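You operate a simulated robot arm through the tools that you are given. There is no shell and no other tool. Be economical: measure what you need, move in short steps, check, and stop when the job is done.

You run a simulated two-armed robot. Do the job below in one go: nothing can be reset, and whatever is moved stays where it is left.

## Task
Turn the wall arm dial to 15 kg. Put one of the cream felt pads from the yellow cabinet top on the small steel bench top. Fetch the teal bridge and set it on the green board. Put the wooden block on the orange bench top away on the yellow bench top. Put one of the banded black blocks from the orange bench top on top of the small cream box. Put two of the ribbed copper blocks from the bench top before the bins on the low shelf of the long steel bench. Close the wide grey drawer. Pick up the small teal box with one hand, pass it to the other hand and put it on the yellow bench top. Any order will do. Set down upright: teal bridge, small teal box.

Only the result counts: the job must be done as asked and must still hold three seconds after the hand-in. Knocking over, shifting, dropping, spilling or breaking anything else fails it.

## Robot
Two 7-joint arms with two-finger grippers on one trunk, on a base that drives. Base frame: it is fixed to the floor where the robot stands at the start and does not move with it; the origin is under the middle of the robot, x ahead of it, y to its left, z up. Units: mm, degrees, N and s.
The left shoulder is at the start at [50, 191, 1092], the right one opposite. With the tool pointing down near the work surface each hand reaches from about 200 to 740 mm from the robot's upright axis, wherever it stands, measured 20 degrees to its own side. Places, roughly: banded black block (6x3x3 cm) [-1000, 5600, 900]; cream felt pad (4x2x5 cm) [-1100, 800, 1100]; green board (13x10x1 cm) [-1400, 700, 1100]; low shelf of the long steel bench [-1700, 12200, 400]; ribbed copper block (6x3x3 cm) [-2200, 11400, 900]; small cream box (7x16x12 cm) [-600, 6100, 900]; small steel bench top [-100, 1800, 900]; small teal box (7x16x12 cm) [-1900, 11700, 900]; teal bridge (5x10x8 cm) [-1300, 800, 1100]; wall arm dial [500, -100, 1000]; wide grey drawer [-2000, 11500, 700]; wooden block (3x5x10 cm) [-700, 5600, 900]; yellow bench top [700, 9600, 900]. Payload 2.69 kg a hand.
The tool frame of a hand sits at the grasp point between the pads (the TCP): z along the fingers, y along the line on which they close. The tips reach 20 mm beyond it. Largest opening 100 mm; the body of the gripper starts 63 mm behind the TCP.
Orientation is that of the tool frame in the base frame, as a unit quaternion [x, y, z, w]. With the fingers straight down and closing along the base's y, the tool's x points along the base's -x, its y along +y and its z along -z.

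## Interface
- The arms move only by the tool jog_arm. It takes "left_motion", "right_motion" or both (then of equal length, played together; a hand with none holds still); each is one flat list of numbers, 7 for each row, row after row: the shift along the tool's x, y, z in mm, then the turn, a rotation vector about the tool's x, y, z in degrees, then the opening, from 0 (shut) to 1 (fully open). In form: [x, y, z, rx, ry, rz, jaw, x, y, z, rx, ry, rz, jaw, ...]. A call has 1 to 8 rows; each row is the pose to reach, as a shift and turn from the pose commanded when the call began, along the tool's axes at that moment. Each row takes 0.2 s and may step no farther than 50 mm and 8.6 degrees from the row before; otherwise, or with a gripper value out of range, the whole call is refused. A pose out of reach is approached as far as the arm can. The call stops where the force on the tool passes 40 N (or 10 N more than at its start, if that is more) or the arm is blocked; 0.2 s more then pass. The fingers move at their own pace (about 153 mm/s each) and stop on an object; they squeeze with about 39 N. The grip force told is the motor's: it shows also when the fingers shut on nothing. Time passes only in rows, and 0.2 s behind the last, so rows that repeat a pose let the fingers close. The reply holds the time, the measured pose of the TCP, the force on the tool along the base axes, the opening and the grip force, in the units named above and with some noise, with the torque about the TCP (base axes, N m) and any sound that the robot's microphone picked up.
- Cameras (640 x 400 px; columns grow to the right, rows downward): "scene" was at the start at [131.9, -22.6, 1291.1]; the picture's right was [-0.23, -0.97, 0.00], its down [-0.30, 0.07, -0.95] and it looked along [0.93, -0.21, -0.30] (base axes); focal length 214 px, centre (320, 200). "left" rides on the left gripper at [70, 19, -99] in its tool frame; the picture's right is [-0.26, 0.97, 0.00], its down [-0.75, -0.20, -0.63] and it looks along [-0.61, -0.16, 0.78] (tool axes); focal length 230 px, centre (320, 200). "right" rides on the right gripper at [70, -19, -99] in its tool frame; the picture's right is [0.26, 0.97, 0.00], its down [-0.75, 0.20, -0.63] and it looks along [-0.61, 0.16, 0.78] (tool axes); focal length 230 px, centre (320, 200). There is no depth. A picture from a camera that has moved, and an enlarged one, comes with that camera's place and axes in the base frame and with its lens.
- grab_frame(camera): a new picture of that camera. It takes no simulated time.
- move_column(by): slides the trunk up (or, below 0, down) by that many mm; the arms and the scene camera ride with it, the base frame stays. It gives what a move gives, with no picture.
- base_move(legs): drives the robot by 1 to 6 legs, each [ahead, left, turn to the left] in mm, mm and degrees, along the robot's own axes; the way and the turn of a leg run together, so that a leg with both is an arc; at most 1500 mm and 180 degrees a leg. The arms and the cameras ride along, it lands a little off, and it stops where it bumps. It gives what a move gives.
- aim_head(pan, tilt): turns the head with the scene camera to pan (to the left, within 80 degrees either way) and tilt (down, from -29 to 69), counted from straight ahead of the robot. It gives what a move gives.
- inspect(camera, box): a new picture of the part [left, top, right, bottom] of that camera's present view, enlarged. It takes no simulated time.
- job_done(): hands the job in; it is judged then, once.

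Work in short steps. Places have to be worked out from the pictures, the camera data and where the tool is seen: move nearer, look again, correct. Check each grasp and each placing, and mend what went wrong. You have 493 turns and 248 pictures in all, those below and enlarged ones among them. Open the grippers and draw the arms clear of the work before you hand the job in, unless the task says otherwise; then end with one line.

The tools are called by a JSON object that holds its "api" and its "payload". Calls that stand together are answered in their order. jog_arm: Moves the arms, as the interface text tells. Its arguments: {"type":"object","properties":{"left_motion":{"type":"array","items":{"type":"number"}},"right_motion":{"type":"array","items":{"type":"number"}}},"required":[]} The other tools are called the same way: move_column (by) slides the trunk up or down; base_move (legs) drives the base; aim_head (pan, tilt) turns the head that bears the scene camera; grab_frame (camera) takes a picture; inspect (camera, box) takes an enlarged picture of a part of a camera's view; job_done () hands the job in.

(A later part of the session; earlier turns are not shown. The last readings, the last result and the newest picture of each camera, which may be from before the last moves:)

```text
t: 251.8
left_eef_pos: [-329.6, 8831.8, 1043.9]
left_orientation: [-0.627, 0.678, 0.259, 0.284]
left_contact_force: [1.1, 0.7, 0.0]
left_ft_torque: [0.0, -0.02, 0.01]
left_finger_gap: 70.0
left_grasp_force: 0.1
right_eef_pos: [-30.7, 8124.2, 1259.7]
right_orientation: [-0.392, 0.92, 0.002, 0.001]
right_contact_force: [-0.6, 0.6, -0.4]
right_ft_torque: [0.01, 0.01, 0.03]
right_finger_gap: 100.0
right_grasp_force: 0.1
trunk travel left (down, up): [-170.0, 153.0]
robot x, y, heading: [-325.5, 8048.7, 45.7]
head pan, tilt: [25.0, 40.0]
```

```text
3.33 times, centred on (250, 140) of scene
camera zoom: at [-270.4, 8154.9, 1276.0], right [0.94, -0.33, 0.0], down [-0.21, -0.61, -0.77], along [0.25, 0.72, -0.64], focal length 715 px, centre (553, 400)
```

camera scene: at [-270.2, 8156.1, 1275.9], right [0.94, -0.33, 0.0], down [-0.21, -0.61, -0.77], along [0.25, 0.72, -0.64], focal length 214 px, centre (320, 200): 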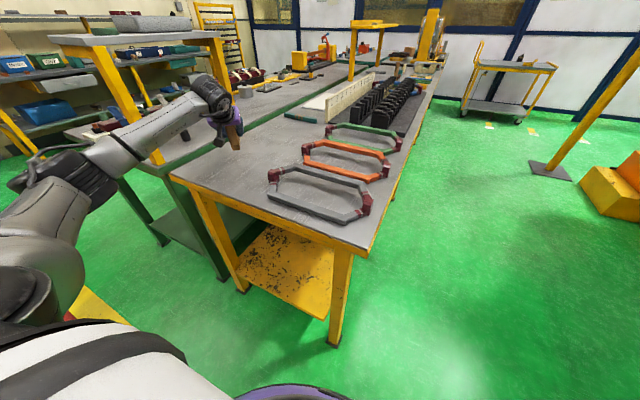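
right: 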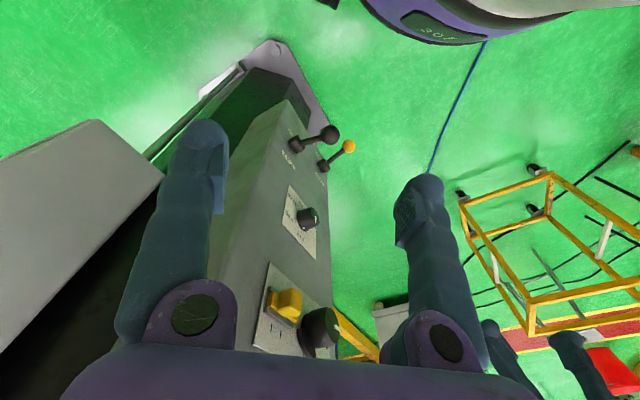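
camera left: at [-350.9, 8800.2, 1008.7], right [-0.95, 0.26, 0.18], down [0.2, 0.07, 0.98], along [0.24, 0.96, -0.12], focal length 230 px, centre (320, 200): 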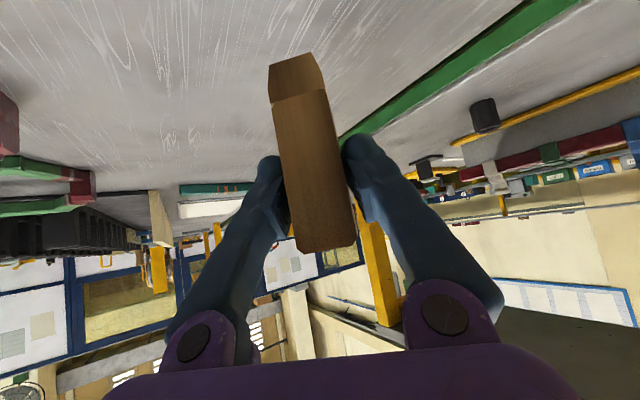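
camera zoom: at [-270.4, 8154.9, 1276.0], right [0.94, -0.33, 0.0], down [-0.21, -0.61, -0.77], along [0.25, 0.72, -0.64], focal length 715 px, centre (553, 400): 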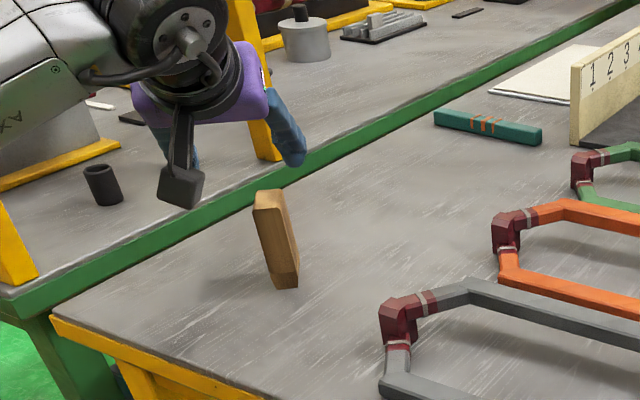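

The wooden block stands on the yellow bench. I'll fold the hand back, then look left towards the bins.

{"api": "jog_arm", "payload": {"left_motion": [13.4, -21.5, -41, 0, 5.6, 0, 0.7, 26.9, -43, -82, 0, 11.2, 0, 0.7, 40, -64.6, -123, 0, 16.8, 0, 0.7, 53.8, -86.2, -164, 0, 22.5, 0, 0.7, 67, -107.7, -205, 0, 28, 0, 0.7, 80.7, -129, -246, 0, 33.7, 0, 0.7, 94, -151, -287, 0, 39.4, 0, 0.7, 107.6, -172.4, -327.7, 0, 45, 0, 0.7]}}

{"api": "aim_head", "payload": {"pan": 75, "tilt": 10}}

{"api": "grab_frame", "payload": {"camera": "scene"}}

```text
t: 253.6
left_eef_pos: [-187.6, 8511.0, 1200.2]
left_orientation: [-0.677, 0.736, -0.001, 0.002]
left_contact_force: [1.3, 0.1, -0.4]
left_ft_torque: [-0.01, 0.05, -0.01]
left_finger_gap: 69.8
left_grasp_force: 0.1
right_eef_pos: [-29.1, 8125.4, 1261.0]
right_orientation: [-0.392, 0.92, 0.002, 0.002]
right_contact_force: [0.2, -0.5, 0.2]
right_ft_torque: [0.05, 0.01, 0.0]
right_finger_gap: 100.0
right_grasp_force: 0.0
trunk travel left (down, up): [-170.0, 153.0]
robot x, y, heading: [-321.8, 8051.8, 46.1]
head pan, tilt: [25.0, 40.0]
```

```text
t: 254.8
left_eef_pos: [-187.3, 8512.6, 1198.7]
left_orientation: [-0.677, 0.736, -0.002, 0.004]
left_contact_force: [0.0, -0.3, 0.4]
left_ft_torque: [0.01, 0.02, 0.0]
left_finger_gap: 69.9
left_grasp_force: 0.1
right_eef_pos: [-29.5, 8124.2, 1260.1]
right_orientation: [-0.391, 0.92, 0.002, 0.002]
right_contact_force: [-0.1, -0.7, -0.7]
right_ft_torque: [0.02, -0.01, 0.0]
right_finger_gap: 99.8
right_grasp_force: 0.1
trunk travel left (down, up): [-170.0, 153.0]
robot x, y, heading: [-325.9, 8049.3, 45.9]
head pan, tilt: [75.0, 10.0]
```

```text
141 pictures are left
camera scene: at [-346.0, 8154.9, 1323.6], right [0.86, 0.51, 0.0], down [0.09, -0.15, -0.98], along [-0.5, 0.85, -0.17], focal length 214 px, centre (320, 200)
```

scene: 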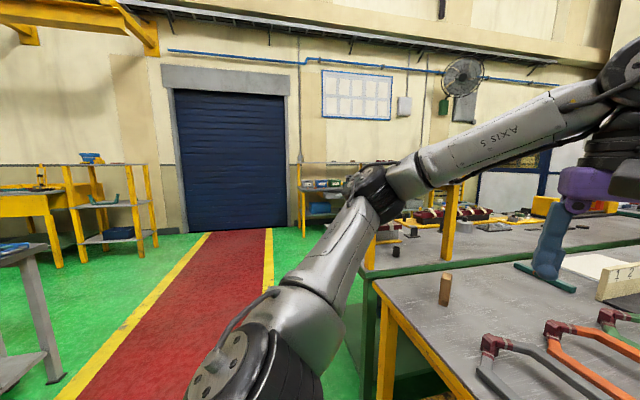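

The bins bench is on the wall side, right of the shutter. I'll back off, turn left to face that wall, and drive along the walkway into the aisle.

{"api": "base_move", "payload": {"legs": [[-60, 0, 0], [0, 0, 90], [1100, 0, 0], [1000, 0, 0], [0, -650, 0]]}}

{"api": "aim_head", "payload": {"pan": -20, "tilt": 20}}

{"api": "grab_frame", "payload": {"camera": "scene"}}

```text
t: 275.2
left_eef_pos: [-1950.7, 10027.9, 1198.8]
left_orientation: [1.0, -0.028, -0.001, -0.003]
left_contact_force: [0.2, 0.3, -0.3]
left_ft_torque: [0.01, 0.01, -0.03]
left_finger_gap: 70.0
left_grasp_force: 0.1
right_eef_pos: [-1569.5, 10195.7, 1259.9]
right_orientation: [0.932, -0.363, -0.003, 0.0]
right_contact_force: [-0.3, -0.6, 0.0]
right_ft_torque: [-0.01, -0.02, 0.05]
right_finger_gap: 99.8
right_grasp_force: 0.0
trunk travel left (down, up): [-170.0, 153.0]
robot x, y, heading: [-1483.2, 9902.4, 137.5]
head pan, tilt: [75.0, 10.0]
```

```text
t: 276.9
left_eef_pos: [-1951.1, 10027.5, 1198.6]
left_orientation: [1.0, -0.028, 0.0, -0.003]
left_contact_force: [0.4, -0.3, 1.0]
left_ft_torque: [-0.01, -0.01, -0.02]
left_finger_gap: 70.1
left_grasp_force: 0.2
right_eef_pos: [-1568.4, 10195.2, 1260.6]
right_orientation: [0.932, -0.362, -0.003, 0.0]
right_contact_force: [0.2, -0.2, -0.3]
right_ft_torque: [0.01, -0.02, -0.01]
right_finger_gap: 100.0
right_grasp_force: 0.0
trunk travel left (down, up): [-170.0, 153.0]
robot x, y, heading: [-1484.5, 9899.9, 137.6]
head pan, tilt: [-20.0, 20.0]
```

```text
140 pictures are left
camera scene: at [-1554.9, 10007.9, 1307.4], right [0.89, 0.46, 0.0], down [0.16, -0.3, -0.94], along [-0.43, 0.83, -0.34], focal length 214 px, centre (320, 200)
```

scene: 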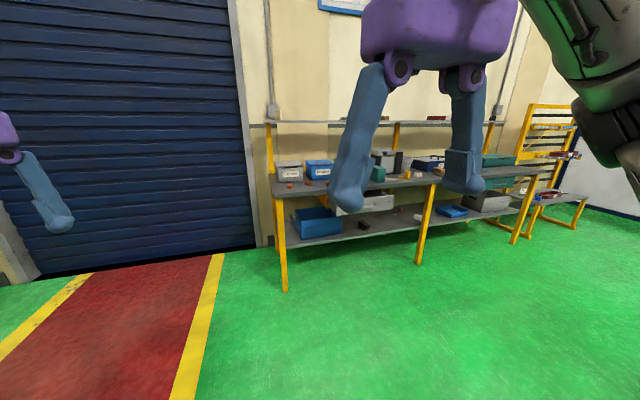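

The long steel bench runs along the wall with the copper pieces near its left end. I'll approach its left half.

{"api": "base_move", "payload": {"legs": [[700, -700, -1.5]]}}

{"api": "aim_head", "payload": {"pan": 0, "tilt": 30}}

{"api": "grab_frame", "payload": {"camera": "scene"}}

```text
t: 283.5
left_eef_pos: [-1972.5, 11028.9, 1200.7]
left_orientation: [0.999, -0.044, -0.001, -0.003]
left_contact_force: [0.6, 0.5, -0.3]
left_ft_torque: [0.02, -0.01, -0.02]
left_finger_gap: 69.8
left_grasp_force: 0.0
right_eef_pos: [-1583.6, 11183.5, 1259.7]
right_orientation: [0.927, -0.376, -0.004, -0.001]
right_contact_force: [0.3, 0.5, -0.2]
right_ft_torque: [-0.01, 0.04, -0.01]
right_finger_gap: 100.1
right_grasp_force: 0.0
trunk travel left (down, up): [-170.0, 153.0]
robot x, y, heading: [-1508.3, 10887.3, 135.6]
head pan, tilt: [-20.0, 20.0]
```

```text
t: 284.3
left_eef_pos: [-1972.5, 11028.2, 1199.6]
left_orientation: [0.999, -0.044, 0.0, -0.004]
left_contact_force: [-0.7, -0.8, -0.3]
left_ft_torque: [0.0, 0.04, 0.01]
left_finger_gap: 70.4
left_grasp_force: 0.0
right_eef_pos: [-1584.3, 11183.7, 1261.5]
right_orientation: [0.926, -0.376, -0.002, 0.0]
right_contact_force: [-0.8, -0.1, 0.4]
right_ft_torque: [0.0, -0.01, -0.01]
right_finger_gap: 100.1
right_grasp_force: 0.0
trunk travel left (down, up): [-170.0, 153.0]
robot x, y, heading: [-1512.5, 10887.0, 135.6]
head pan, tilt: [0.0, 30.0]
```

```text
139 pictures are left
camera scene: at [-1601.2, 10975.5, 1291.3], right [0.7, 0.71, 0.0], down [0.36, -0.35, -0.87], along [-0.62, 0.61, -0.5], focal length 214 px, centre (320, 200)
```

scene: 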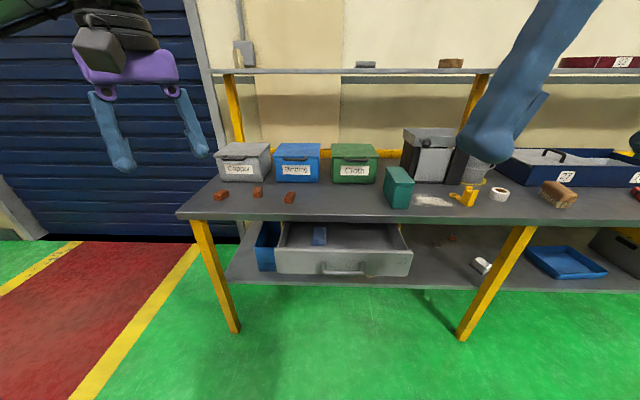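

A clear view: three ribbed copper blocks before the bins, the wide grey drawer open below, the teal box on the right, and a low shelf. I'll move 290 mm closer.

{"api": "base_move", "payload": {"legs": [[290, 0, 0]]}}

{"api": "aim_head", "payload": {"pan": 0, "tilt": 45}}

{"api": "grab_frame", "payload": {"camera": "scene"}}

{"api": "grab_frame", "payload": {"camera": "left"}}

```text
t: 286.3
left_eef_pos: [-2178.5, 11228.7, 1198.9]
left_orientation: [0.999, -0.044, -0.001, -0.002]
left_contact_force: [0.7, -0.5, -1.3]
left_ft_torque: [-0.03, -0.02, -0.02]
left_finger_gap: 69.8
left_grasp_force: 0.0
right_eef_pos: [-1790.6, 11383.8, 1259.4]
right_orientation: [0.926, -0.377, -0.003, -0.001]
right_contact_force: [-0.5, -0.1, -0.1]
right_ft_torque: [-0.03, 0.02, 0.01]
right_finger_gap: 99.9
right_grasp_force: 0.0
trunk travel left (down, up): [-170.0, 153.0]
robot x, y, heading: [-1713.1, 11088.2, 135.6]
head pan, tilt: [0.0, 30.0]
```

```text
t: 287.1
left_eef_pos: [-2178.2, 11228.5, 1199.8]
left_orientation: [0.999, -0.044, -0.001, -0.003]
left_contact_force: [0.7, -0.1, 0.4]
left_ft_torque: [0.0, 0.0, -0.03]
left_finger_gap: 70.2
left_grasp_force: 0.0
right_eef_pos: [-1789.0, 11384.0, 1261.4]
right_orientation: [0.926, -0.377, -0.003, 0.0]
right_contact_force: [-0.9, 0.4, 0.9]
right_ft_torque: [0.0, 0.01, 0.0]
right_finger_gap: 100.1
right_grasp_force: 0.0
trunk travel left (down, up): [-170.0, 153.0]
robot x, y, heading: [-1711.4, 11088.2, 135.5]
head pan, tilt: [0.0, 45.0]
```

```text
138 pictures are left
camera scene: at [-1799.7, 11170.1, 1268.7], right [0.7, 0.71, 0.0], down [0.5, -0.49, -0.71], along [-0.51, 0.5, -0.71], focal length 214 px, centre (320, 200)
```

scene: 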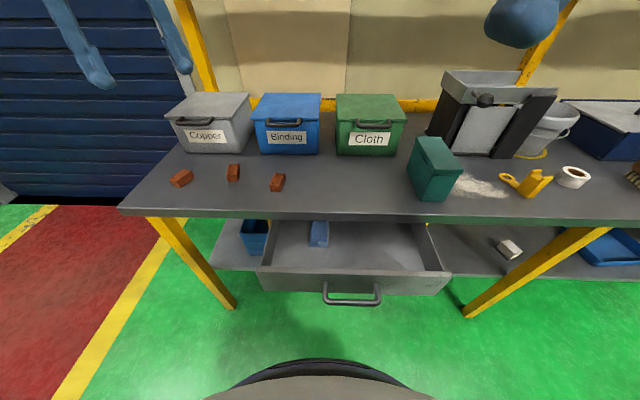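

```text
137 pictures are left
camera left: at [-2109.8, 11203.2, 1298.1], right [-0.34, -0.94, -0.01], down [-0.73, 0.26, 0.63], along [-0.59, 0.22, -0.77], focal length 230 px, centre (320, 200)
```

left: 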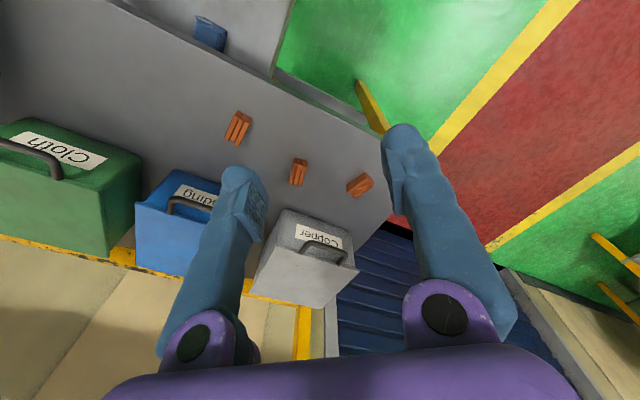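

I'll zoom in on the copper blocks to see their yaw.

{"api": "inspect", "payload": {"camera": "left", "box": [200, 90, 390, 210]}}

{"api": "inspect", "payload": {"camera": "scene", "box": [150, 130, 310, 220]}}

{"api": "inspect", "payload": {"camera": "scene", "box": [400, 200, 640, 320]}}

```text
3.33 times, centred on (295, 150) of left
camera zoom: at [-2109.8, 11203.2, 1298.1], right [-0.34, -0.94, -0.01], down [-0.73, 0.26, 0.63], along [-0.59, 0.22, -0.77], focal length 767 px, centre (403, 367)
```

zoom: 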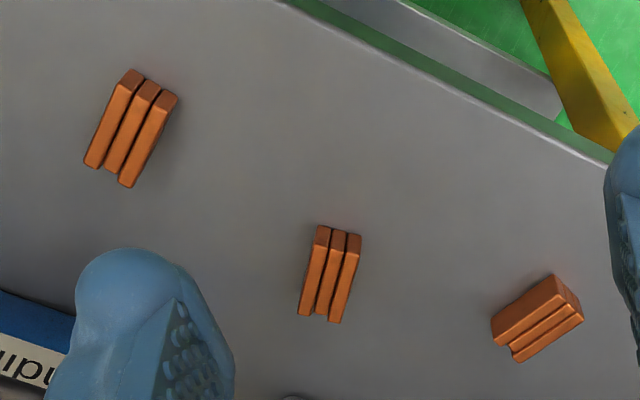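

```text
4.00 times, centred on (230, 175) of scene
camera zoom: at [-1799.7, 11170.1, 1268.7], right [0.7, 0.71, 0.0], down [0.5, -0.49, -0.71], along [-0.51, 0.5, -0.71], focal length 858 px, centre (680, 300)
```

zoom: 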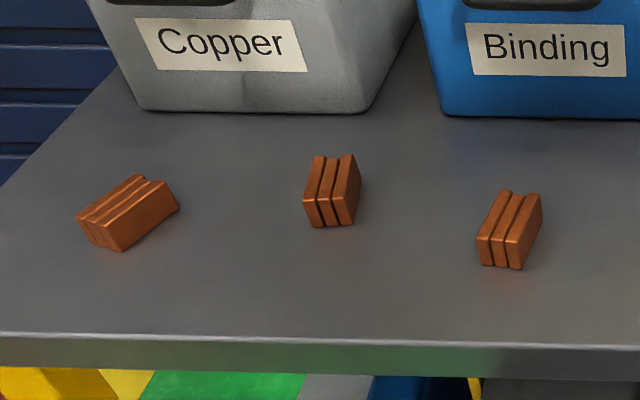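

```text
2.67 times, centred on (520, 260) of scene
camera zoom: at [-1799.7, 11170.1, 1268.7], right [0.7, 0.71, 0.0], down [0.5, -0.49, -0.71], along [-0.51, 0.5, -0.71], focal length 572 px, centre (-213, 40)
```

zoom: 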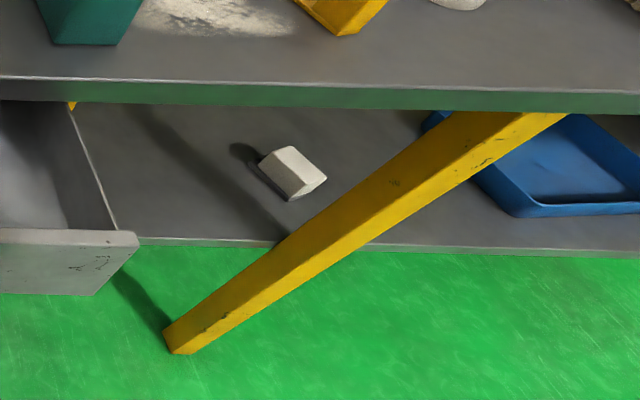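

The two right-hand blocks lie roughly along my viewing direction, and I can take them with tilted fingers, as the low shelf requires. First the right one at about [-2234,11421], heading 125°.

{"api": "jog_arm", "payload": {"left_motion": [1.7, -10.5, 14, 0, 0, 7.1, 0.7, 3.3, -21, 28, 0, 0, 14.3, 0.7, 5, -31, 43, 0, 0, 21.4, 0.7, 6.6, -42, 57, 0, 0, 28.6, 0.7, 8.3, -52, 71, 0, 0, 35.7, 0.7, 10, -63, 86, 0, 0, 42.8, 0.7, 11.6, -73.3, 100, 0, 0, 50, 0.7]}}

{"api": "jog_arm", "payload": {"left_motion": [-10.5, -1.5, 25, 0, -7.5, 0, 0.7, -21, -3, 51, 0, -15, 0, 0.7, -31.5, -4.5, 76, 0, -22.5, 0, 0.7, -42, -6, 102, 0, -30, 0, 0.7, -52.5, -7.5, 127, 0, -37.5, 0, 0.7, -63, -9, 153, 0, -45, 0, 0.7]}}

{"api": "grab_frame", "payload": {"camera": "left"}}

{"api": "grab_frame", "payload": {"camera": "scene"}}

```text
t: 288.7
left_eef_pos: [-2159.2, 11302.5, 1099.8]
left_orientation: [0.887, -0.462, -0.002, -0.003]
left_contact_force: [-0.8, 0.4, 0.3]
left_ft_torque: [0.02, 0.02, -0.04]
left_finger_gap: 69.9
left_grasp_force: 0.0
right_eef_pos: [-1789.2, 11385.1, 1260.1]
right_orientation: [0.926, -0.377, -0.003, 0.0]
right_contact_force: [0.1, 0.5, -0.4]
right_ft_torque: [0.0, -0.02, -0.01]
right_finger_gap: 100.1
right_grasp_force: 0.1
trunk travel left (down, up): [-170.0, 153.0]
robot x, y, heading: [-1712.9, 11087.8, 135.6]
head pan, tilt: [0.0, 45.0]
```

```text
t: 290.1
left_eef_pos: [-2190.0, 11359.3, 946.4]
left_orientation: [0.818, -0.426, -0.342, -0.181]
left_contact_force: [0.1, 0.5, -0.2]
left_ft_torque: [0.02, 0.0, 0.03]
left_finger_gap: 70.1
left_grasp_force: 0.0
right_eef_pos: [-1789.1, 11383.7, 1261.1]
right_orientation: [0.926, -0.377, -0.004, 0.0]
right_contact_force: [-0.6, 0.3, -1.2]
right_ft_torque: [-0.02, 0.0, -0.01]
right_finger_gap: 100.1
right_grasp_force: 0.1
trunk travel left (down, up): [-170.0, 153.0]
robot x, y, heading: [-1717.4, 11085.1, 135.6]
head pan, tilt: [0.0, 45.0]
```

```text
133 pictures are left
camera left: at [-2136.5, 11249.5, 966.9], right [-0.9, -0.41, 0.18], down [0.12, 0.18, 0.98], along [-0.43, 0.9, -0.11], focal length 230 px, centre (320, 200)
```

left: 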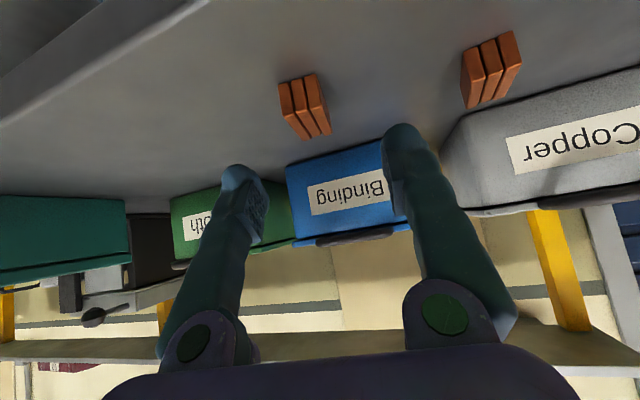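

```text
132 pictures are left
camera scene: at [-1800.1, 11170.1, 1268.7], right [0.7, 0.71, 0.0], down [0.51, -0.5, -0.71], along [-0.5, 0.5, -0.71], focal length 214 px, centre (320, 200)
```

scene: 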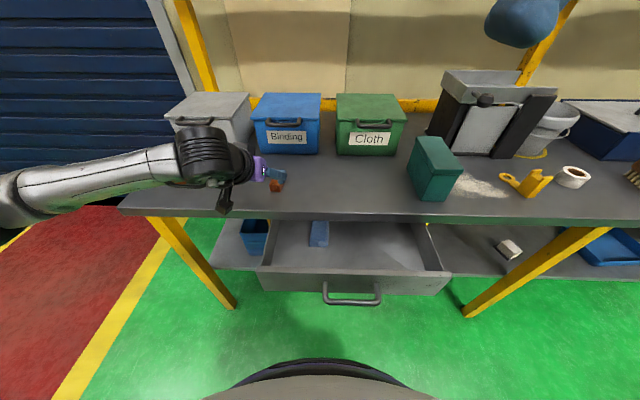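

{"api": "inspect", "payload": {"camera": "left", "box": [250, 50, 370, 150]}}

```text
4.00 times, centred on (310, 100) of left
camera zoom: at [-2136.5, 11249.5, 966.9], right [-0.9, -0.41, 0.18], down [0.12, 0.18, 0.98], along [-0.43, 0.9, -0.11], focal length 920 px, centre (360, 600)
```

zoom: 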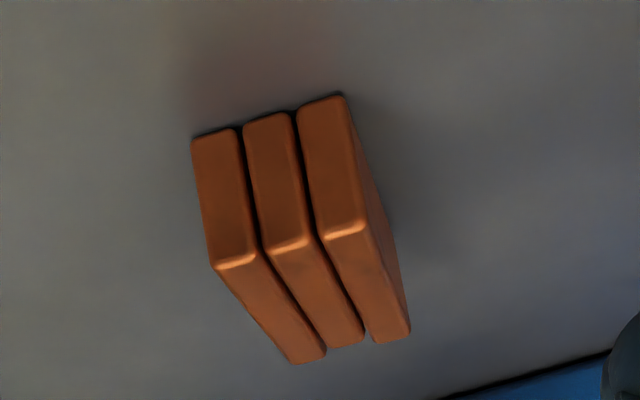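

The yaw is aligned, and I need a 10.5 mm lateral shift. I'll advance onto the block and close.

{"api": "jog_arm", "payload": {"left_motion": [-1, -5, 30, 0, 0, 0, 0.7, -2, -10.5, 60, 0, 0, 0, 0.7, -3, -10.5, 90, 0, 0, 0, 0.7, -3, -10.5, 111, 0, 0, 0, 0.7, -3, -10.5, 111, 0, 0, 0, 0.35, -3, -10.5, 111, 0, 0, 0, 0, -3, -10.5, 111, 0, 0, 0, 0]}}

{"api": "grab_frame", "payload": {"camera": "left"}}

```text
t: 291.2
left_eef_pos: [-2226.6, 11432.7, 881.6]
left_orientation: [0.815, -0.424, -0.35, -0.184]
left_contact_force: [4.9, -10.9, 20.6]
left_ft_torque: [-0.29, 0.05, 0.15]
left_finger_gap: 35.5
left_grasp_force: 0.1
right_eef_pos: [-1787.9, 11381.9, 1261.7]
right_orientation: [0.927, -0.375, -0.004, 0.0]
right_contact_force: [-0.6, -0.4, -0.4]
right_ft_torque: [0.01, -0.04, -0.02]
right_finger_gap: 99.9
right_grasp_force: 0.1
trunk travel left (down, up): [-170.0, 153.0]
robot x, y, heading: [-1712.1, 11084.8, 135.7]
head pan, tilt: [0.0, 45.0]
stopped in row 5 (left hand): the force on the tool passed its limit at 63 N (the readings are from after the stop); the commanded pose is now the measured one
```

```text
130 pictures are left
camera left: at [-2174.8, 11323.2, 898.9], right [-0.89, -0.41, 0.18], down [0.13, 0.16, 0.98], along [-0.43, 0.9, -0.09], focal length 230 px, centre (320, 200)
```

left: 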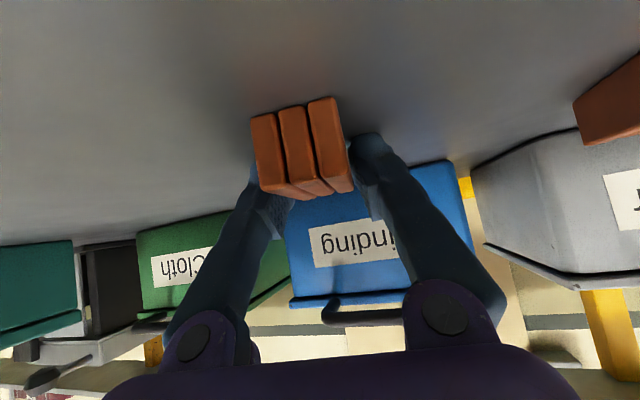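

The fingertips touched the bench, whose top is near z≈858. I'll ease 4 mm up and then close.

{"api": "jog_arm", "payload": {"left_motion": [-2, 0, -2, 0, 0, 0, 0.36, -3, 0, -3, 0, 0, 0, 0.36, -3, 0, -3, 0, 0, 0, 0.1, -3, 0, -3, 0, 0, 0, 0, -3, 0, -3, 0, 0, 0, 0]}}

{"api": "grab_frame", "payload": {"camera": "left"}}

```text
t: 292.4
left_eef_pos: [-2228.0, 11433.7, 881.1]
left_orientation: [0.817, -0.424, -0.347, -0.181]
left_contact_force: [-5.2, -2.2, 12.2]
left_ft_torque: [0.03, 0.19, 0.0]
left_finger_gap: 29.1
left_grasp_force: 38.9
right_eef_pos: [-1788.0, 11383.4, 1260.8]
right_orientation: [0.927, -0.376, -0.004, -0.001]
right_contact_force: [0.1, 0.4, -0.7]
right_ft_torque: [0.01, 0.01, 0.0]
right_finger_gap: 100.0
right_grasp_force: 0.1
trunk travel left (down, up): [-170.0, 153.0]
robot x, y, heading: [-1714.4, 11089.0, 135.8]
head pan, tilt: [0.0, 45.0]
```

```text
129 pictures are left
camera left: at [-2175.0, 11323.7, 899.7], right [-0.89, -0.41, 0.18], down [0.12, 0.17, 0.98], along [-0.43, 0.9, -0.1], focal length 230 px, centre (320, 200)
```

left: 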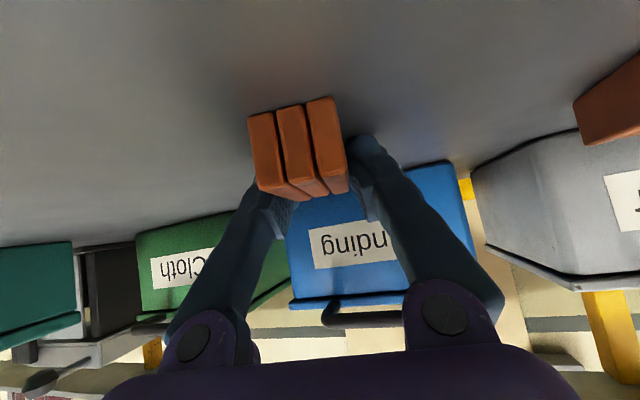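

The block is held. I'll lift it and draw it back from the bench.

{"api": "jog_arm", "payload": {"left_motion": [-28, 0, -28, 0, 0, 0, 0, -56, 0, -56, 0, 0, 0, 0, -71, 0, -71, 0, 0, 0, 0, -45, 0, -105, 0, 0, 0, 0, -15, 0, -135, 0, 0, 0, 0, 15, 0, -165, 0, 0, -3, 0, 45, 0, -195, 0, 0, -6, 0, 60, 0, -210, 0, 0, -10, 0]}}

{"api": "base_move", "payload": {"legs": [[0, -730, 0]]}}

{"api": "aim_head", "payload": {"pan": 25, "tilt": 50}}

{"api": "grab_frame", "payload": {"camera": "scene"}}

```text
t: 294.2
left_eef_pos: [-2119.0, 11274.7, 982.7]
left_orientation: [0.851, -0.351, -0.329, -0.21]
left_contact_force: [0.0, 0.7, -2.8]
left_ft_torque: [0.06, 0.03, -0.04]
left_finger_gap: 28.9
left_grasp_force: 38.8
right_eef_pos: [-1788.1, 11385.0, 1260.6]
right_orientation: [0.926, -0.377, -0.002, 0.0]
right_contact_force: [-0.4, -0.9, 0.1]
right_ft_torque: [0.01, -0.01, -0.02]
right_finger_gap: 99.7
right_grasp_force: 0.0
trunk travel left (down, up): [-170.0, 153.0]
robot x, y, heading: [-1709.5, 11087.5, 135.7]
head pan, tilt: [0.0, 45.0]
```

```text
t: 301.1
left_eef_pos: [-1603.0, 11798.8, 982.7]
left_orientation: [0.85, -0.354, -0.328, -0.211]
left_contact_force: [0.0, 0.1, -2.4]
left_ft_torque: [0.06, 0.05, 0.03]
left_finger_gap: 28.8
left_grasp_force: 38.8
right_eef_pos: [-1273.3, 11905.0, 1260.6]
right_orientation: [0.926, -0.378, -0.004, -0.001]
right_contact_force: [0.1, -0.2, 0.4]
right_ft_torque: [0.01, 0.01, -0.03]
right_finger_gap: 100.0
right_grasp_force: 0.0
trunk travel left (down, up): [-170.0, 153.0]
robot x, y, heading: [-1203.3, 11603.7, 135.3]
head pan, tilt: [0.0, 45.0]
```

```text
t: 301.9
left_eef_pos: [-1603.0, 11798.5, 982.4]
left_orientation: [0.85, -0.355, -0.328, -0.211]
left_contact_force: [-0.5, 0.8, -3.0]
left_ft_torque: [0.06, 0.04, -0.03]
left_finger_gap: 29.0
left_grasp_force: 38.9
right_eef_pos: [-1273.1, 11905.1, 1260.5]
right_orientation: [0.925, -0.379, -0.003, 0.0]
right_contact_force: [-0.3, 1.0, 0.1]
right_ft_torque: [-0.06, 0.01, 0.01]
right_finger_gap: 100.2
right_grasp_force: 0.0
trunk travel left (down, up): [-170.0, 153.0]
robot x, y, heading: [-1199.6, 11608.8, 135.5]
head pan, tilt: [25.0, 50.0]
```

```text
128 pictures are left
camera scene: at [-1300.3, 11660.5, 1261.7], right [0.34, 0.94, 0.0], down [0.72, -0.26, -0.64], along [-0.6, 0.22, -0.77], focal length 214 px, centre (320, 200)
```

scene: 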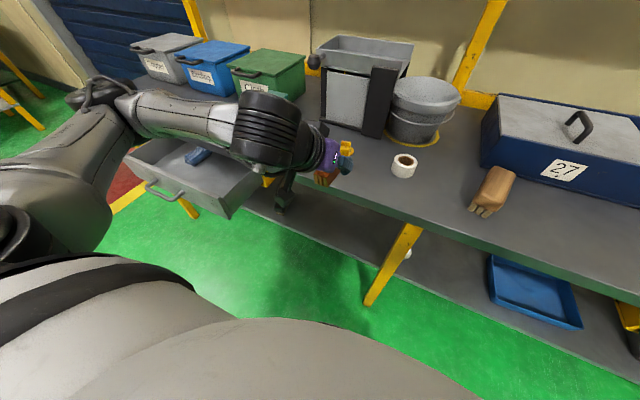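

I'll back the base 130 mm so the hand clears the bench edge, lower the trunk fully, then lower the hand to shelf height.

{"api": "base_move", "payload": {"legs": [[-130, 0, 0]]}}

{"api": "move_column", "payload": {"by": -168}}

{"api": "jog_arm", "payload": {"left_motion": [28, 0, 28, 0, 0, 0, 0, 56, 0, 56, 0, 0, 0, 0, 84, 0, 84, 0, 0, 0, 0, 112, 0, 112, 0, 0, 0, 0, 140, 0, 140, 0, 0, 0, 0, 168, 0, 168, 0, 0, 0, 0, 196, 0, 196, 0, 0, 0, 0, 222, 0, 222, 0, 0, 0, 0]}}

{"api": "grab_frame", "payload": {"camera": "scene"}}

{"api": "grab_frame", "payload": {"camera": "left"}}

```text
t: 303.2
left_eef_pos: [-1510.9, 11705.1, 982.4]
left_orientation: [0.85, -0.355, -0.327, -0.212]
left_contact_force: [-0.1, 0.0, -2.7]
left_ft_torque: [0.04, 0.01, 0.03]
left_finger_gap: 28.7
left_grasp_force: 39.2
right_eef_pos: [-1179.5, 11812.4, 1260.9]
right_orientation: [0.926, -0.378, -0.004, -0.001]
right_contact_force: [0.3, -0.7, 0.2]
right_ft_torque: [0.0, 0.02, -0.07]
right_finger_gap: 100.2
right_grasp_force: 0.1
trunk travel left (down, up): [-170.0, 153.0]
robot x, y, heading: [-1104.3, 11515.5, 135.2]
head pan, tilt: [25.0, 50.0]
```

```text
t: 305.1
left_eef_pos: [-1508.7, 11704.9, 814.6]
left_orientation: [0.85, -0.354, -0.328, -0.211]
left_contact_force: [-0.1, 0.1, -2.6]
left_ft_torque: [0.01, 0.03, -0.01]
left_finger_gap: 29.1
left_grasp_force: 38.4
right_eef_pos: [-1179.9, 11813.3, 1092.7]
right_orientation: [0.926, -0.379, -0.002, -0.001]
right_contact_force: [0.1, 0.6, 0.7]
right_ft_torque: [-0.03, 0.0, 0.03]
right_finger_gap: 99.8
right_grasp_force: 0.0
trunk travel left (down, up): [-2.0, 321.0]
robot x, y, heading: [-1110.3, 11515.7, 135.4]
head pan, tilt: [25.0, 50.0]
```

```text
t: 306.9
left_eef_pos: [-1460.8, 11763.8, 526.6]
left_orientation: [0.854, -0.351, -0.328, -0.199]
left_contact_force: [0.2, 0.1, -3.5]
left_ft_torque: [0.06, 0.04, 0.0]
left_finger_gap: 28.7
left_grasp_force: 39.3
left hand out of reach, approached as far as the arm can: row 6, 7, 8
right_eef_pos: [-1180.7, 11812.3, 1092.9]
right_orientation: [0.925, -0.379, -0.002, 0.0]
right_contact_force: [0.0, -0.1, 0.1]
right_ft_torque: [0.0, -0.01, 0.0]
right_finger_gap: 99.9
right_grasp_force: 0.1
trunk travel left (down, up): [-2.0, 321.0]
robot x, y, heading: [-1105.6, 11512.9, 135.5]
head pan, tilt: [25.0, 50.0]
```

```text
127 pictures are left
camera scene: at [-1206.3, 11567.3, 1093.8], right [0.34, 0.94, 0.0], down [0.72, -0.26, -0.64], along [-0.6, 0.22, -0.77], focal length 214 px, centre (320, 200)
```

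scene: 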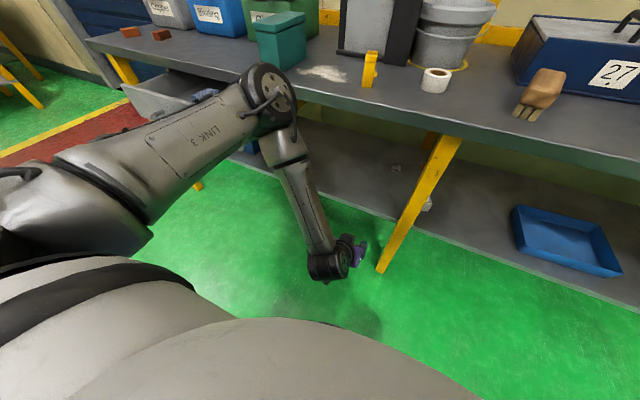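

```text
126 pictures are left
camera left: at [-1395.1, 11661.5, 546.0], right [-0.85, -0.53, 0.07], down [0.01, 0.13, 0.99], along [-0.53, 0.84, -0.1], focal length 230 px, centre (320, 200)
```

left: 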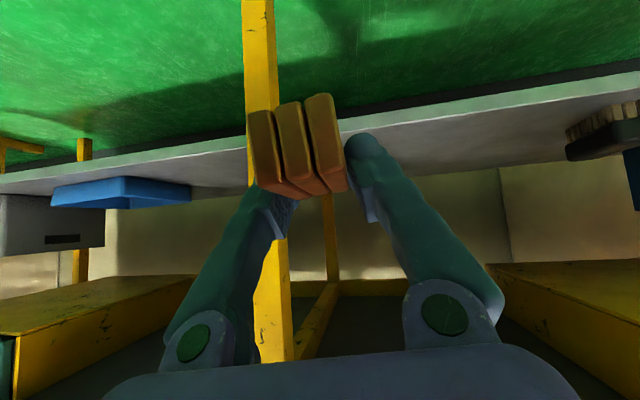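

In this posture the elbow stands high and the forearm would hit the bench edge. I'll raise the hand again and tilt it to horizontal close to the body, which earlier brought the elbow down.

{"api": "jog_arm", "payload": {"left_motion": [-30, 5, -30, 0, 0, 0, 0, -60, 10, -60, 0, 0, 0, 0, -90, 15, -90, 0, 0, 0, 0, -120, 20, -120, 0, 0, 0, 0, -150, 25, -150, 0, 0, 0, 0, -180, 30, -180, 0, 0, 0, 0, -210, 35, -210, 0, 0, 0, 0]}}

{"api": "jog_arm", "payload": {"left_motion": [0, 0, 0, 0, -7.5, 0, 0, 0, 0, 0, 0, -15, 0, 0, 0, 0, 0, 0, -22.5, 0, 0, 0, 0, 0, 0, -30, 0, 0, 0, 0, 0, 0, -37.5, 0, 0, 0, 0, 0, 0, -45, 0, 0]}}

{"api": "aim_head", "payload": {"pan": 35, "tilt": 50}}

{"api": "grab_frame", "payload": {"camera": "scene"}}

```text
t: 308.5
left_eef_pos: [-1514.0, 11715.4, 817.0]
left_orientation: [0.85, -0.353, -0.328, -0.211]
left_contact_force: [-0.1, -0.8, -3.2]
left_ft_torque: [0.02, 0.02, -0.01]
left_finger_gap: 28.8
left_grasp_force: 38.6
right_eef_pos: [-1180.2, 11811.3, 1093.4]
right_orientation: [0.926, -0.378, -0.002, 0.0]
right_contact_force: [1.2, 0.1, 0.1]
right_ft_torque: [0.02, 0.0, -0.03]
right_finger_gap: 100.0
right_grasp_force: 0.1
trunk travel left (down, up): [-2.0, 321.0]
robot x, y, heading: [-1107.0, 11514.7, 135.4]
head pan, tilt: [25.0, 50.0]
```

```text
t: 309.9
left_eef_pos: [-1491.2, 11725.3, 828.2]
left_orientation: [0.66, -0.245, -0.629, -0.33]
left_contact_force: [0.0, 0.3, -2.9]
left_ft_torque: [0.03, 0.02, -0.03]
left_finger_gap: 29.3
left_grasp_force: 38.9
left hand out of reach, approached as far as the arm can: row 1, 2, 3, 4, 5, 6
right_eef_pos: [-1179.8, 11811.9, 1092.1]
right_orientation: [0.926, -0.379, -0.002, 0.0]
right_contact_force: [0.2, -0.1, -0.3]
right_ft_torque: [0.02, 0.01, -0.02]
right_finger_gap: 100.0
right_grasp_force: 0.1
trunk travel left (down, up): [-2.0, 321.0]
robot x, y, heading: [-1107.6, 11512.7, 135.4]
head pan, tilt: [25.0, 50.0]
```

```text
t: 310.7
left_eef_pos: [-1493.6, 11724.9, 828.5]
left_orientation: [0.661, -0.245, -0.629, -0.329]
left_contact_force: [-0.6, 0.8, -3.1]
left_ft_torque: [0.01, 0.05, 0.01]
left_finger_gap: 28.8
left_grasp_force: 38.7
right_eef_pos: [-1179.3, 11811.8, 1092.9]
right_orientation: [0.926, -0.379, -0.002, 0.0]
right_contact_force: [0.0, 0.1, -0.7]
right_ft_torque: [-0.01, 0.02, -0.01]
right_finger_gap: 99.8
right_grasp_force: 0.0
trunk travel left (down, up): [-2.0, 321.0]
robot x, y, heading: [-1101.4, 11514.0, 135.2]
head pan, tilt: [35.0, 50.0]
```

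```text
125 pictures are left
camera scene: at [-1209.6, 11554.4, 1093.7], right [0.17, 0.99, 0.0], down [0.76, -0.13, -0.64], along [-0.63, 0.11, -0.77], focal length 214 px, centre (320, 200)
```

scene: 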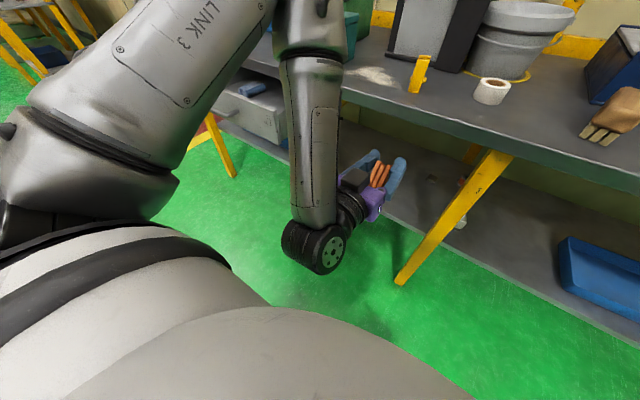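

The hand is horizontal with a near-vertical forearm and the wrist well behind the block. I'll lower it in this posture to shelf height.

{"api": "jog_arm", "payload": {"left_motion": [45, 0, 0, 0, 0, 0, 0, 90, 0, 0, 0, 0, 0, 0, 135, 0, 0, 0, 0, 0, 0, 180, 0, 0, 0, 0, 0, 0, 225, 0, 0, 0, 0, 0, 0, 270, 0, 0, 0, 0, 0, 0, 315, 0, 0, 0, 0, 0, 0, 350, 0, 0, 0, 0, 0, 0]}}

{"api": "grab_frame", "payload": {"camera": "scene"}}

{"api": "grab_frame", "payload": {"camera": "left"}}

```text
t: 312.5
left_eef_pos: [-1396.0, 11830.4, 652.2]
left_orientation: [0.668, -0.245, -0.624, -0.324]
left_contact_force: [-0.5, -0.1, -3.3]
left_ft_torque: [0.01, 0.03, 0.03]
left_finger_gap: 28.9
left_grasp_force: 38.8
left hand out of reach, approached as far as the arm can: row 1, 2, 3, 4, 5, 6, 7, 8
right_eef_pos: [-1180.2, 11813.0, 1093.0]
right_orientation: [0.926, -0.378, -0.003, 0.0]
right_contact_force: [-0.1, -1.0, 0.5]
right_ft_torque: [0.03, -0.03, 0.01]
right_finger_gap: 100.0
right_grasp_force: 0.1
trunk travel left (down, up): [-2.0, 321.0]
robot x, y, heading: [-1104.4, 11516.1, 135.6]
head pan, tilt: [35.0, 50.0]
```

```text
124 pictures are left
camera scene: at [-1209.6, 11554.1, 1093.8], right [0.17, 0.99, 0.0], down [0.76, -0.13, -0.64], along [-0.63, 0.11, -0.77], focal length 214 px, centre (320, 200)
```

scene: 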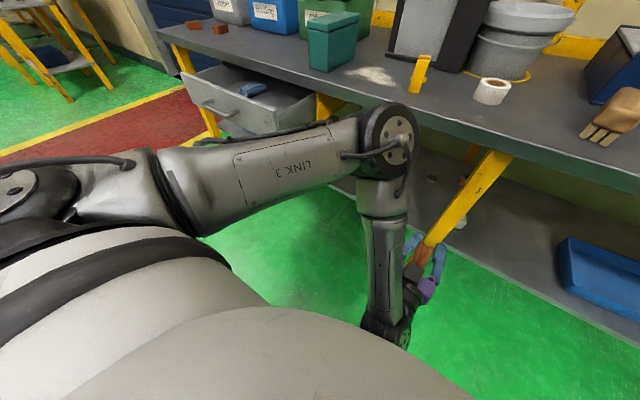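

```text
123 pictures are left
camera left: at [-1335.3, 11750.1, 582.6], right [-0.73, -0.67, 0.13], down [0.5, -0.39, 0.78], along [-0.47, 0.63, 0.61], focal length 230 px, centre (320, 200)
```

left: 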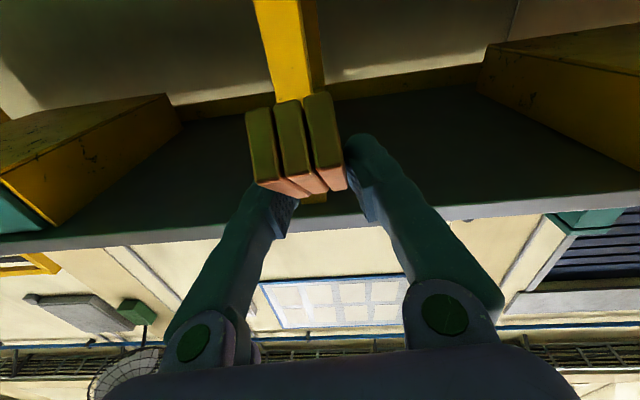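

That limits how low the hand goes. A better option is a nearly straight arm: stay further from the bench, keep the 45° tilt, and reach forward and down under the bench top. I'll bring the hand left, tilt back to 45°, and check.

{"api": "jog_arm", "payload": {"left_motion": [0, 24, 10, 0, 6.5, 0, 0, 0, 48, 20, 0, 13, 0, 0, 5, 72, 30, 0, 19.5, 0, 0, 10, 96, 40, 0, 26, 0, 0, 15, 120, 50, 0, 32.5, 0, 0, 22, 145, 60, 0, 39, 0, 0, 30, 169, 72, 0, 45, 0, 0]}}

{"api": "grab_frame", "payload": {"camera": "scene"}}

```text
t: 314.1
left_eef_pos: [-1571.3, 11773.7, 600.0]
left_orientation: [0.851, -0.352, -0.326, -0.212]
left_contact_force: [-0.3, 0.0, -1.4]
left_ft_torque: [-0.02, -0.01, -0.02]
left_finger_gap: 29.0
left_grasp_force: 39.0
left hand out of reach, approached as far as the arm can: row 1, 2, 3, 4, 5, 6
right_eef_pos: [-1182.1, 11810.3, 1093.2]
right_orientation: [0.926, -0.379, -0.002, -0.001]
right_contact_force: [-0.9, -1.0, 0.6]
right_ft_torque: [0.08, -0.12, -0.02]
right_finger_gap: 100.0
right_grasp_force: 0.1
trunk travel left (down, up): [-2.0, 321.0]
robot x, y, heading: [-1107.3, 11513.5, 135.2]
head pan, tilt: [35.0, 50.0]
```

```text
122 pictures are left
camera scene: at [-1212.1, 11552.4, 1093.4], right [0.17, 0.99, 0.0], down [0.76, -0.13, -0.64], along [-0.63, 0.11, -0.77], focal length 214 px, centre (320, 200)
```

scene: 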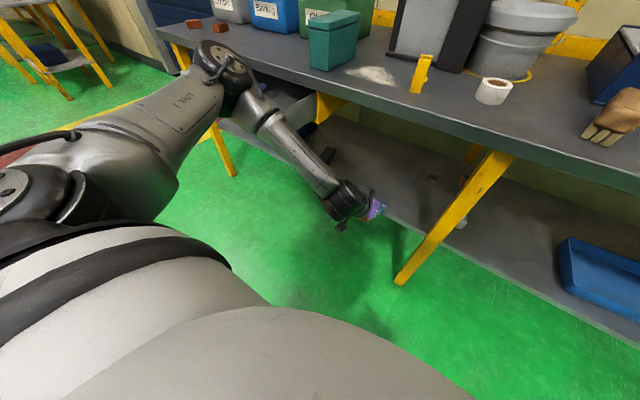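

The elbow is now out to the side, clear of bench and drawer. I'll level the roll, bring the heading square to the bench, and step the base 30 mm closer.

{"api": "jog_arm", "payload": {"left_motion": [0, 0, 0, -3.5, 0, 1.7, 0, 0, 0, 0, -7, 0, 3.5, 0]}}

{"api": "base_move", "payload": {"legs": [[30, 0, 0]]}}

{"api": "grab_frame", "payload": {"camera": "left"}}

```text
t: 314.7
left_eef_pos: [-1569.5, 11772.9, 602.6]
left_orientation: [0.85, -0.359, -0.355, -0.149]
left_contact_force: [0.1, 0.1, -2.5]
left_ft_torque: [0.06, 0.05, 0.01]
left_finger_gap: 29.1
left_grasp_force: 39.2
right_eef_pos: [-1180.4, 11812.9, 1093.2]
right_orientation: [0.926, -0.378, -0.003, 0.0]
right_contact_force: [-0.7, -0.5, 1.1]
right_ft_torque: [0.03, 0.0, 0.02]
right_finger_gap: 100.0
right_grasp_force: 0.0
trunk travel left (down, up): [-2.0, 321.0]
robot x, y, heading: [-1103.5, 11515.8, 135.4]
head pan, tilt: [35.0, 50.0]
```

```text
t: 315.5
left_eef_pos: [-1589.9, 11794.2, 600.7]
left_orientation: [0.851, -0.358, -0.356, -0.148]
left_contact_force: [-0.5, 0.8, -3.7]
left_ft_torque: [0.04, 0.06, 0.0]
left_finger_gap: 28.7
left_grasp_force: 38.7
right_eef_pos: [-1200.6, 11834.1, 1093.7]
right_orientation: [0.925, -0.379, -0.002, 0.0]
right_contact_force: [0.2, 0.3, -0.1]
right_ft_torque: [-0.03, 0.0, 0.02]
right_finger_gap: 99.9
right_grasp_force: 0.0
trunk travel left (down, up): [-2.0, 321.0]
robot x, y, heading: [-1130.8, 11534.3, 135.5]
head pan, tilt: [35.0, 50.0]
```

```text
121 pictures are left
camera left: at [-1520.5, 11694.6, 621.2], right [-0.82, -0.54, 0.19], down [0.09, 0.2, 0.98], along [-0.57, 0.82, -0.11], focal length 230 px, centre (320, 200)
```

left: 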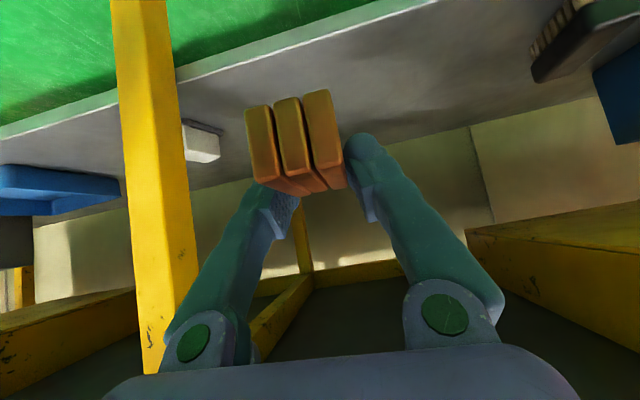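

The shelf, at z≈405, is ahead with free space, the white piece is 250 mm to the right and the leg is between. I'll extend forward and down under the bench top.

{"api": "jog_arm", "payload": {"left_motion": [-7, 0, 41, 0, 0, 0, 0, -14, 0, 82, 0, 0, 0, 0, -21, 0, 123, 0, 0, 0, 0, -28, 0, 165, 0, 0, 0, 0]}}

{"api": "grab_frame", "payload": {"camera": "left"}}

{"api": "grab_frame", "payload": {"camera": "scene"}}

```text
t: 316.5
left_eef_pos: [-1685.4, 11893.8, 506.3]
left_orientation: [0.85, -0.36, -0.355, -0.15]
left_contact_force: [-0.2, 0.7, -3.1]
left_ft_torque: [0.02, 0.01, 0.0]
left_finger_gap: 28.9
left_grasp_force: 38.9
right_eef_pos: [-1201.2, 11833.0, 1093.1]
right_orientation: [0.926, -0.379, -0.003, 0.0]
right_contact_force: [-0.1, -0.3, -0.2]
right_ft_torque: [0.03, -0.02, -0.02]
right_finger_gap: 99.9
right_grasp_force: 0.0
trunk travel left (down, up): [-2.0, 321.0]
robot x, y, heading: [-1124.6, 11536.5, 135.3]
head pan, tilt: [35.0, 50.0]
```

```text
120 pictures are left
camera left: at [-1615.3, 11794.3, 525.5], right [-0.82, -0.54, 0.18], down [0.09, 0.2, 0.98], along [-0.57, 0.82, -0.12], focal length 230 px, centre (320, 200)
```

left: 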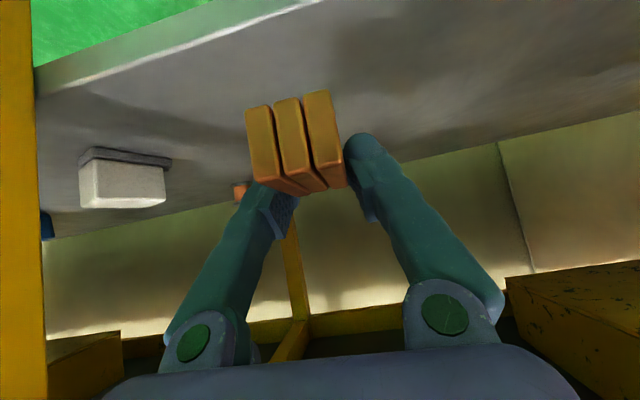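

```text
119 pictures are left
camera scene: at [-1230.7, 11575.3, 1093.7], right [0.17, 0.99, 0.0], down [0.76, -0.13, -0.64], along [-0.63, 0.11, -0.77], focal length 214 px, centre (320, 200)
```

scene: 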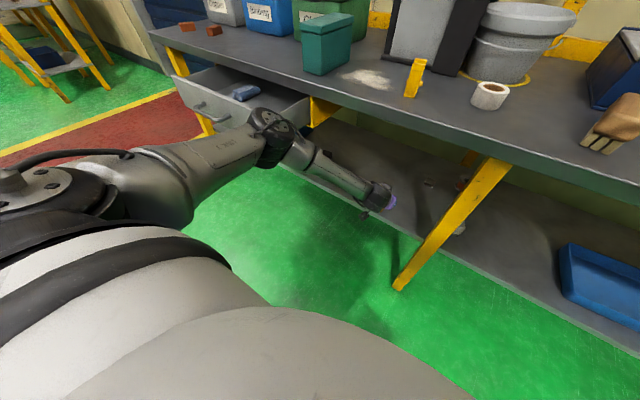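

The arm extends cleanly under the bench top. I'll move further in and down to just above the shelf, then feel for contact.

{"api": "jog_arm", "payload": {"left_motion": [2, 0, 30, 0, 0, 0, 0, 5, 0, 60, 0, 0, 0, 0, 8, 0, 82, 0, 0, 0, 0]}}

{"api": "jog_arm", "payload": {"left_motion": [2, 0, 2, 0, 0, 0, 0, 4, 0, 4, 0, 0, 0, 0]}}

{"api": "grab_frame", "payload": {"camera": "left"}}

```text
t: 317.3
left_eef_pos: [-1722.1, 11930.8, 442.5]
left_orientation: [0.85, -0.36, -0.355, -0.15]
left_contact_force: [0.1, -0.5, -3.6]
left_ft_torque: [0.02, 0.06, -0.02]
left_finger_gap: 28.7
left_grasp_force: 38.4
right_eef_pos: [-1201.4, 11833.9, 1093.0]
right_orientation: [0.926, -0.378, -0.003, -0.001]
right_contact_force: [0.3, -0.2, -0.7]
right_ft_torque: [0.02, 0.01, 0.01]
right_finger_gap: 100.2
right_grasp_force: 0.1
trunk travel left (down, up): [-2.0, 321.0]
robot x, y, heading: [-1124.2, 11537.4, 135.4]
head pan, tilt: [35.0, 50.0]
```

```text
t: 317.9
left_eef_pos: [-1721.0, 11931.2, 435.8]
left_orientation: [0.85, -0.359, -0.356, -0.149]
left_contact_force: [1.0, 0.4, -2.7]
left_ft_torque: [0.08, 0.03, -0.01]
left_finger_gap: 28.9
left_grasp_force: 39.1
right_eef_pos: [-1199.6, 11834.6, 1091.8]
right_orientation: [0.926, -0.378, -0.003, 0.001]
right_contact_force: [0.6, 0.1, -0.3]
right_ft_torque: [-0.01, -0.02, 0.0]
right_finger_gap: 100.1
right_grasp_force: 0.0
trunk travel left (down, up): [-2.0, 321.0]
robot x, y, heading: [-1126.9, 11537.7, 135.5]
head pan, tilt: [35.0, 50.0]
```

```text
118 pictures are left
camera left: at [-1652.6, 11831.2, 456.1], right [-0.82, -0.54, 0.18], down [0.09, 0.2, 0.98], along [-0.57, 0.82, -0.11], focal length 230 px, centre (320, 200)
```

left: 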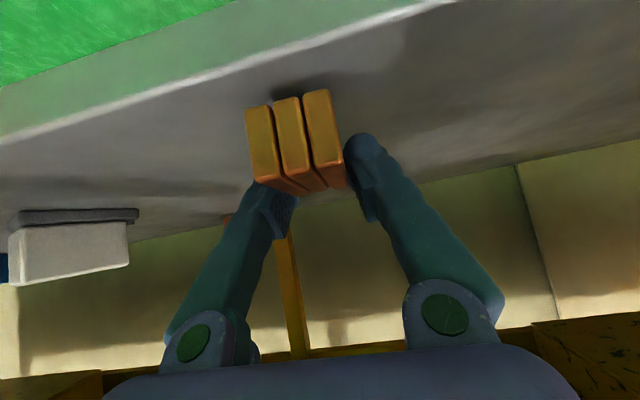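

I'll move 25 mm deeper onto the shelf, then continue down to contact.

{"api": "jog_arm", "payload": {"left_motion": [-9, 0, 9, 0, 0, 0, 0, -18, 0, 18, 0, 0, 0, 0, -14, 0, 22, 0, 0, 0, 0, -11, 0, 25, 0, 0, 0, 0]}}

{"api": "grab_frame", "payload": {"camera": "left"}}

```text
t: 318.9
left_eef_pos: [-1736.5, 11941.9, 430.1]
left_orientation: [0.85, -0.359, -0.354, -0.149]
left_contact_force: [-0.2, -0.4, -3.6]
left_ft_torque: [0.05, 0.02, -0.01]
left_finger_gap: 29.3
left_grasp_force: 38.9
left hand out of reach, approached as far as the arm can: row 2, 3, 4
right_eef_pos: [-1201.6, 11833.3, 1092.6]
right_orientation: [0.926, -0.378, -0.002, -0.001]
right_contact_force: [0.1, 0.1, 0.1]
right_ft_torque: [0.0, 0.01, 0.01]
right_finger_gap: 99.9
right_grasp_force: 0.2
trunk travel left (down, up): [-2.0, 321.0]
robot x, y, heading: [-1130.4, 11532.1, 135.2]
head pan, tilt: [35.0, 50.0]
```

```text
117 pictures are left
camera left: at [-1666.8, 11842.1, 449.9], right [-0.82, -0.54, 0.19], down [0.09, 0.2, 0.98], along [-0.57, 0.82, -0.11], focal length 230 px, centre (320, 200)
```

left: 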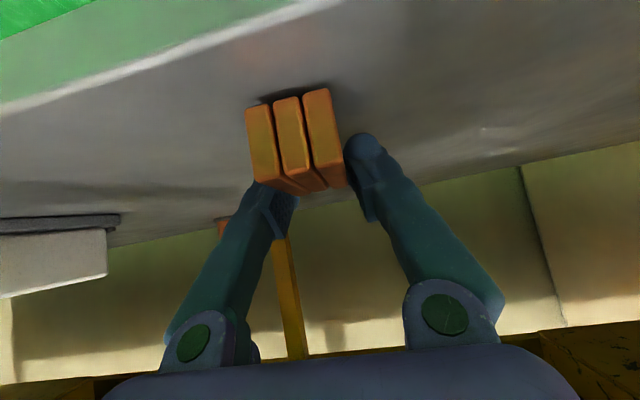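

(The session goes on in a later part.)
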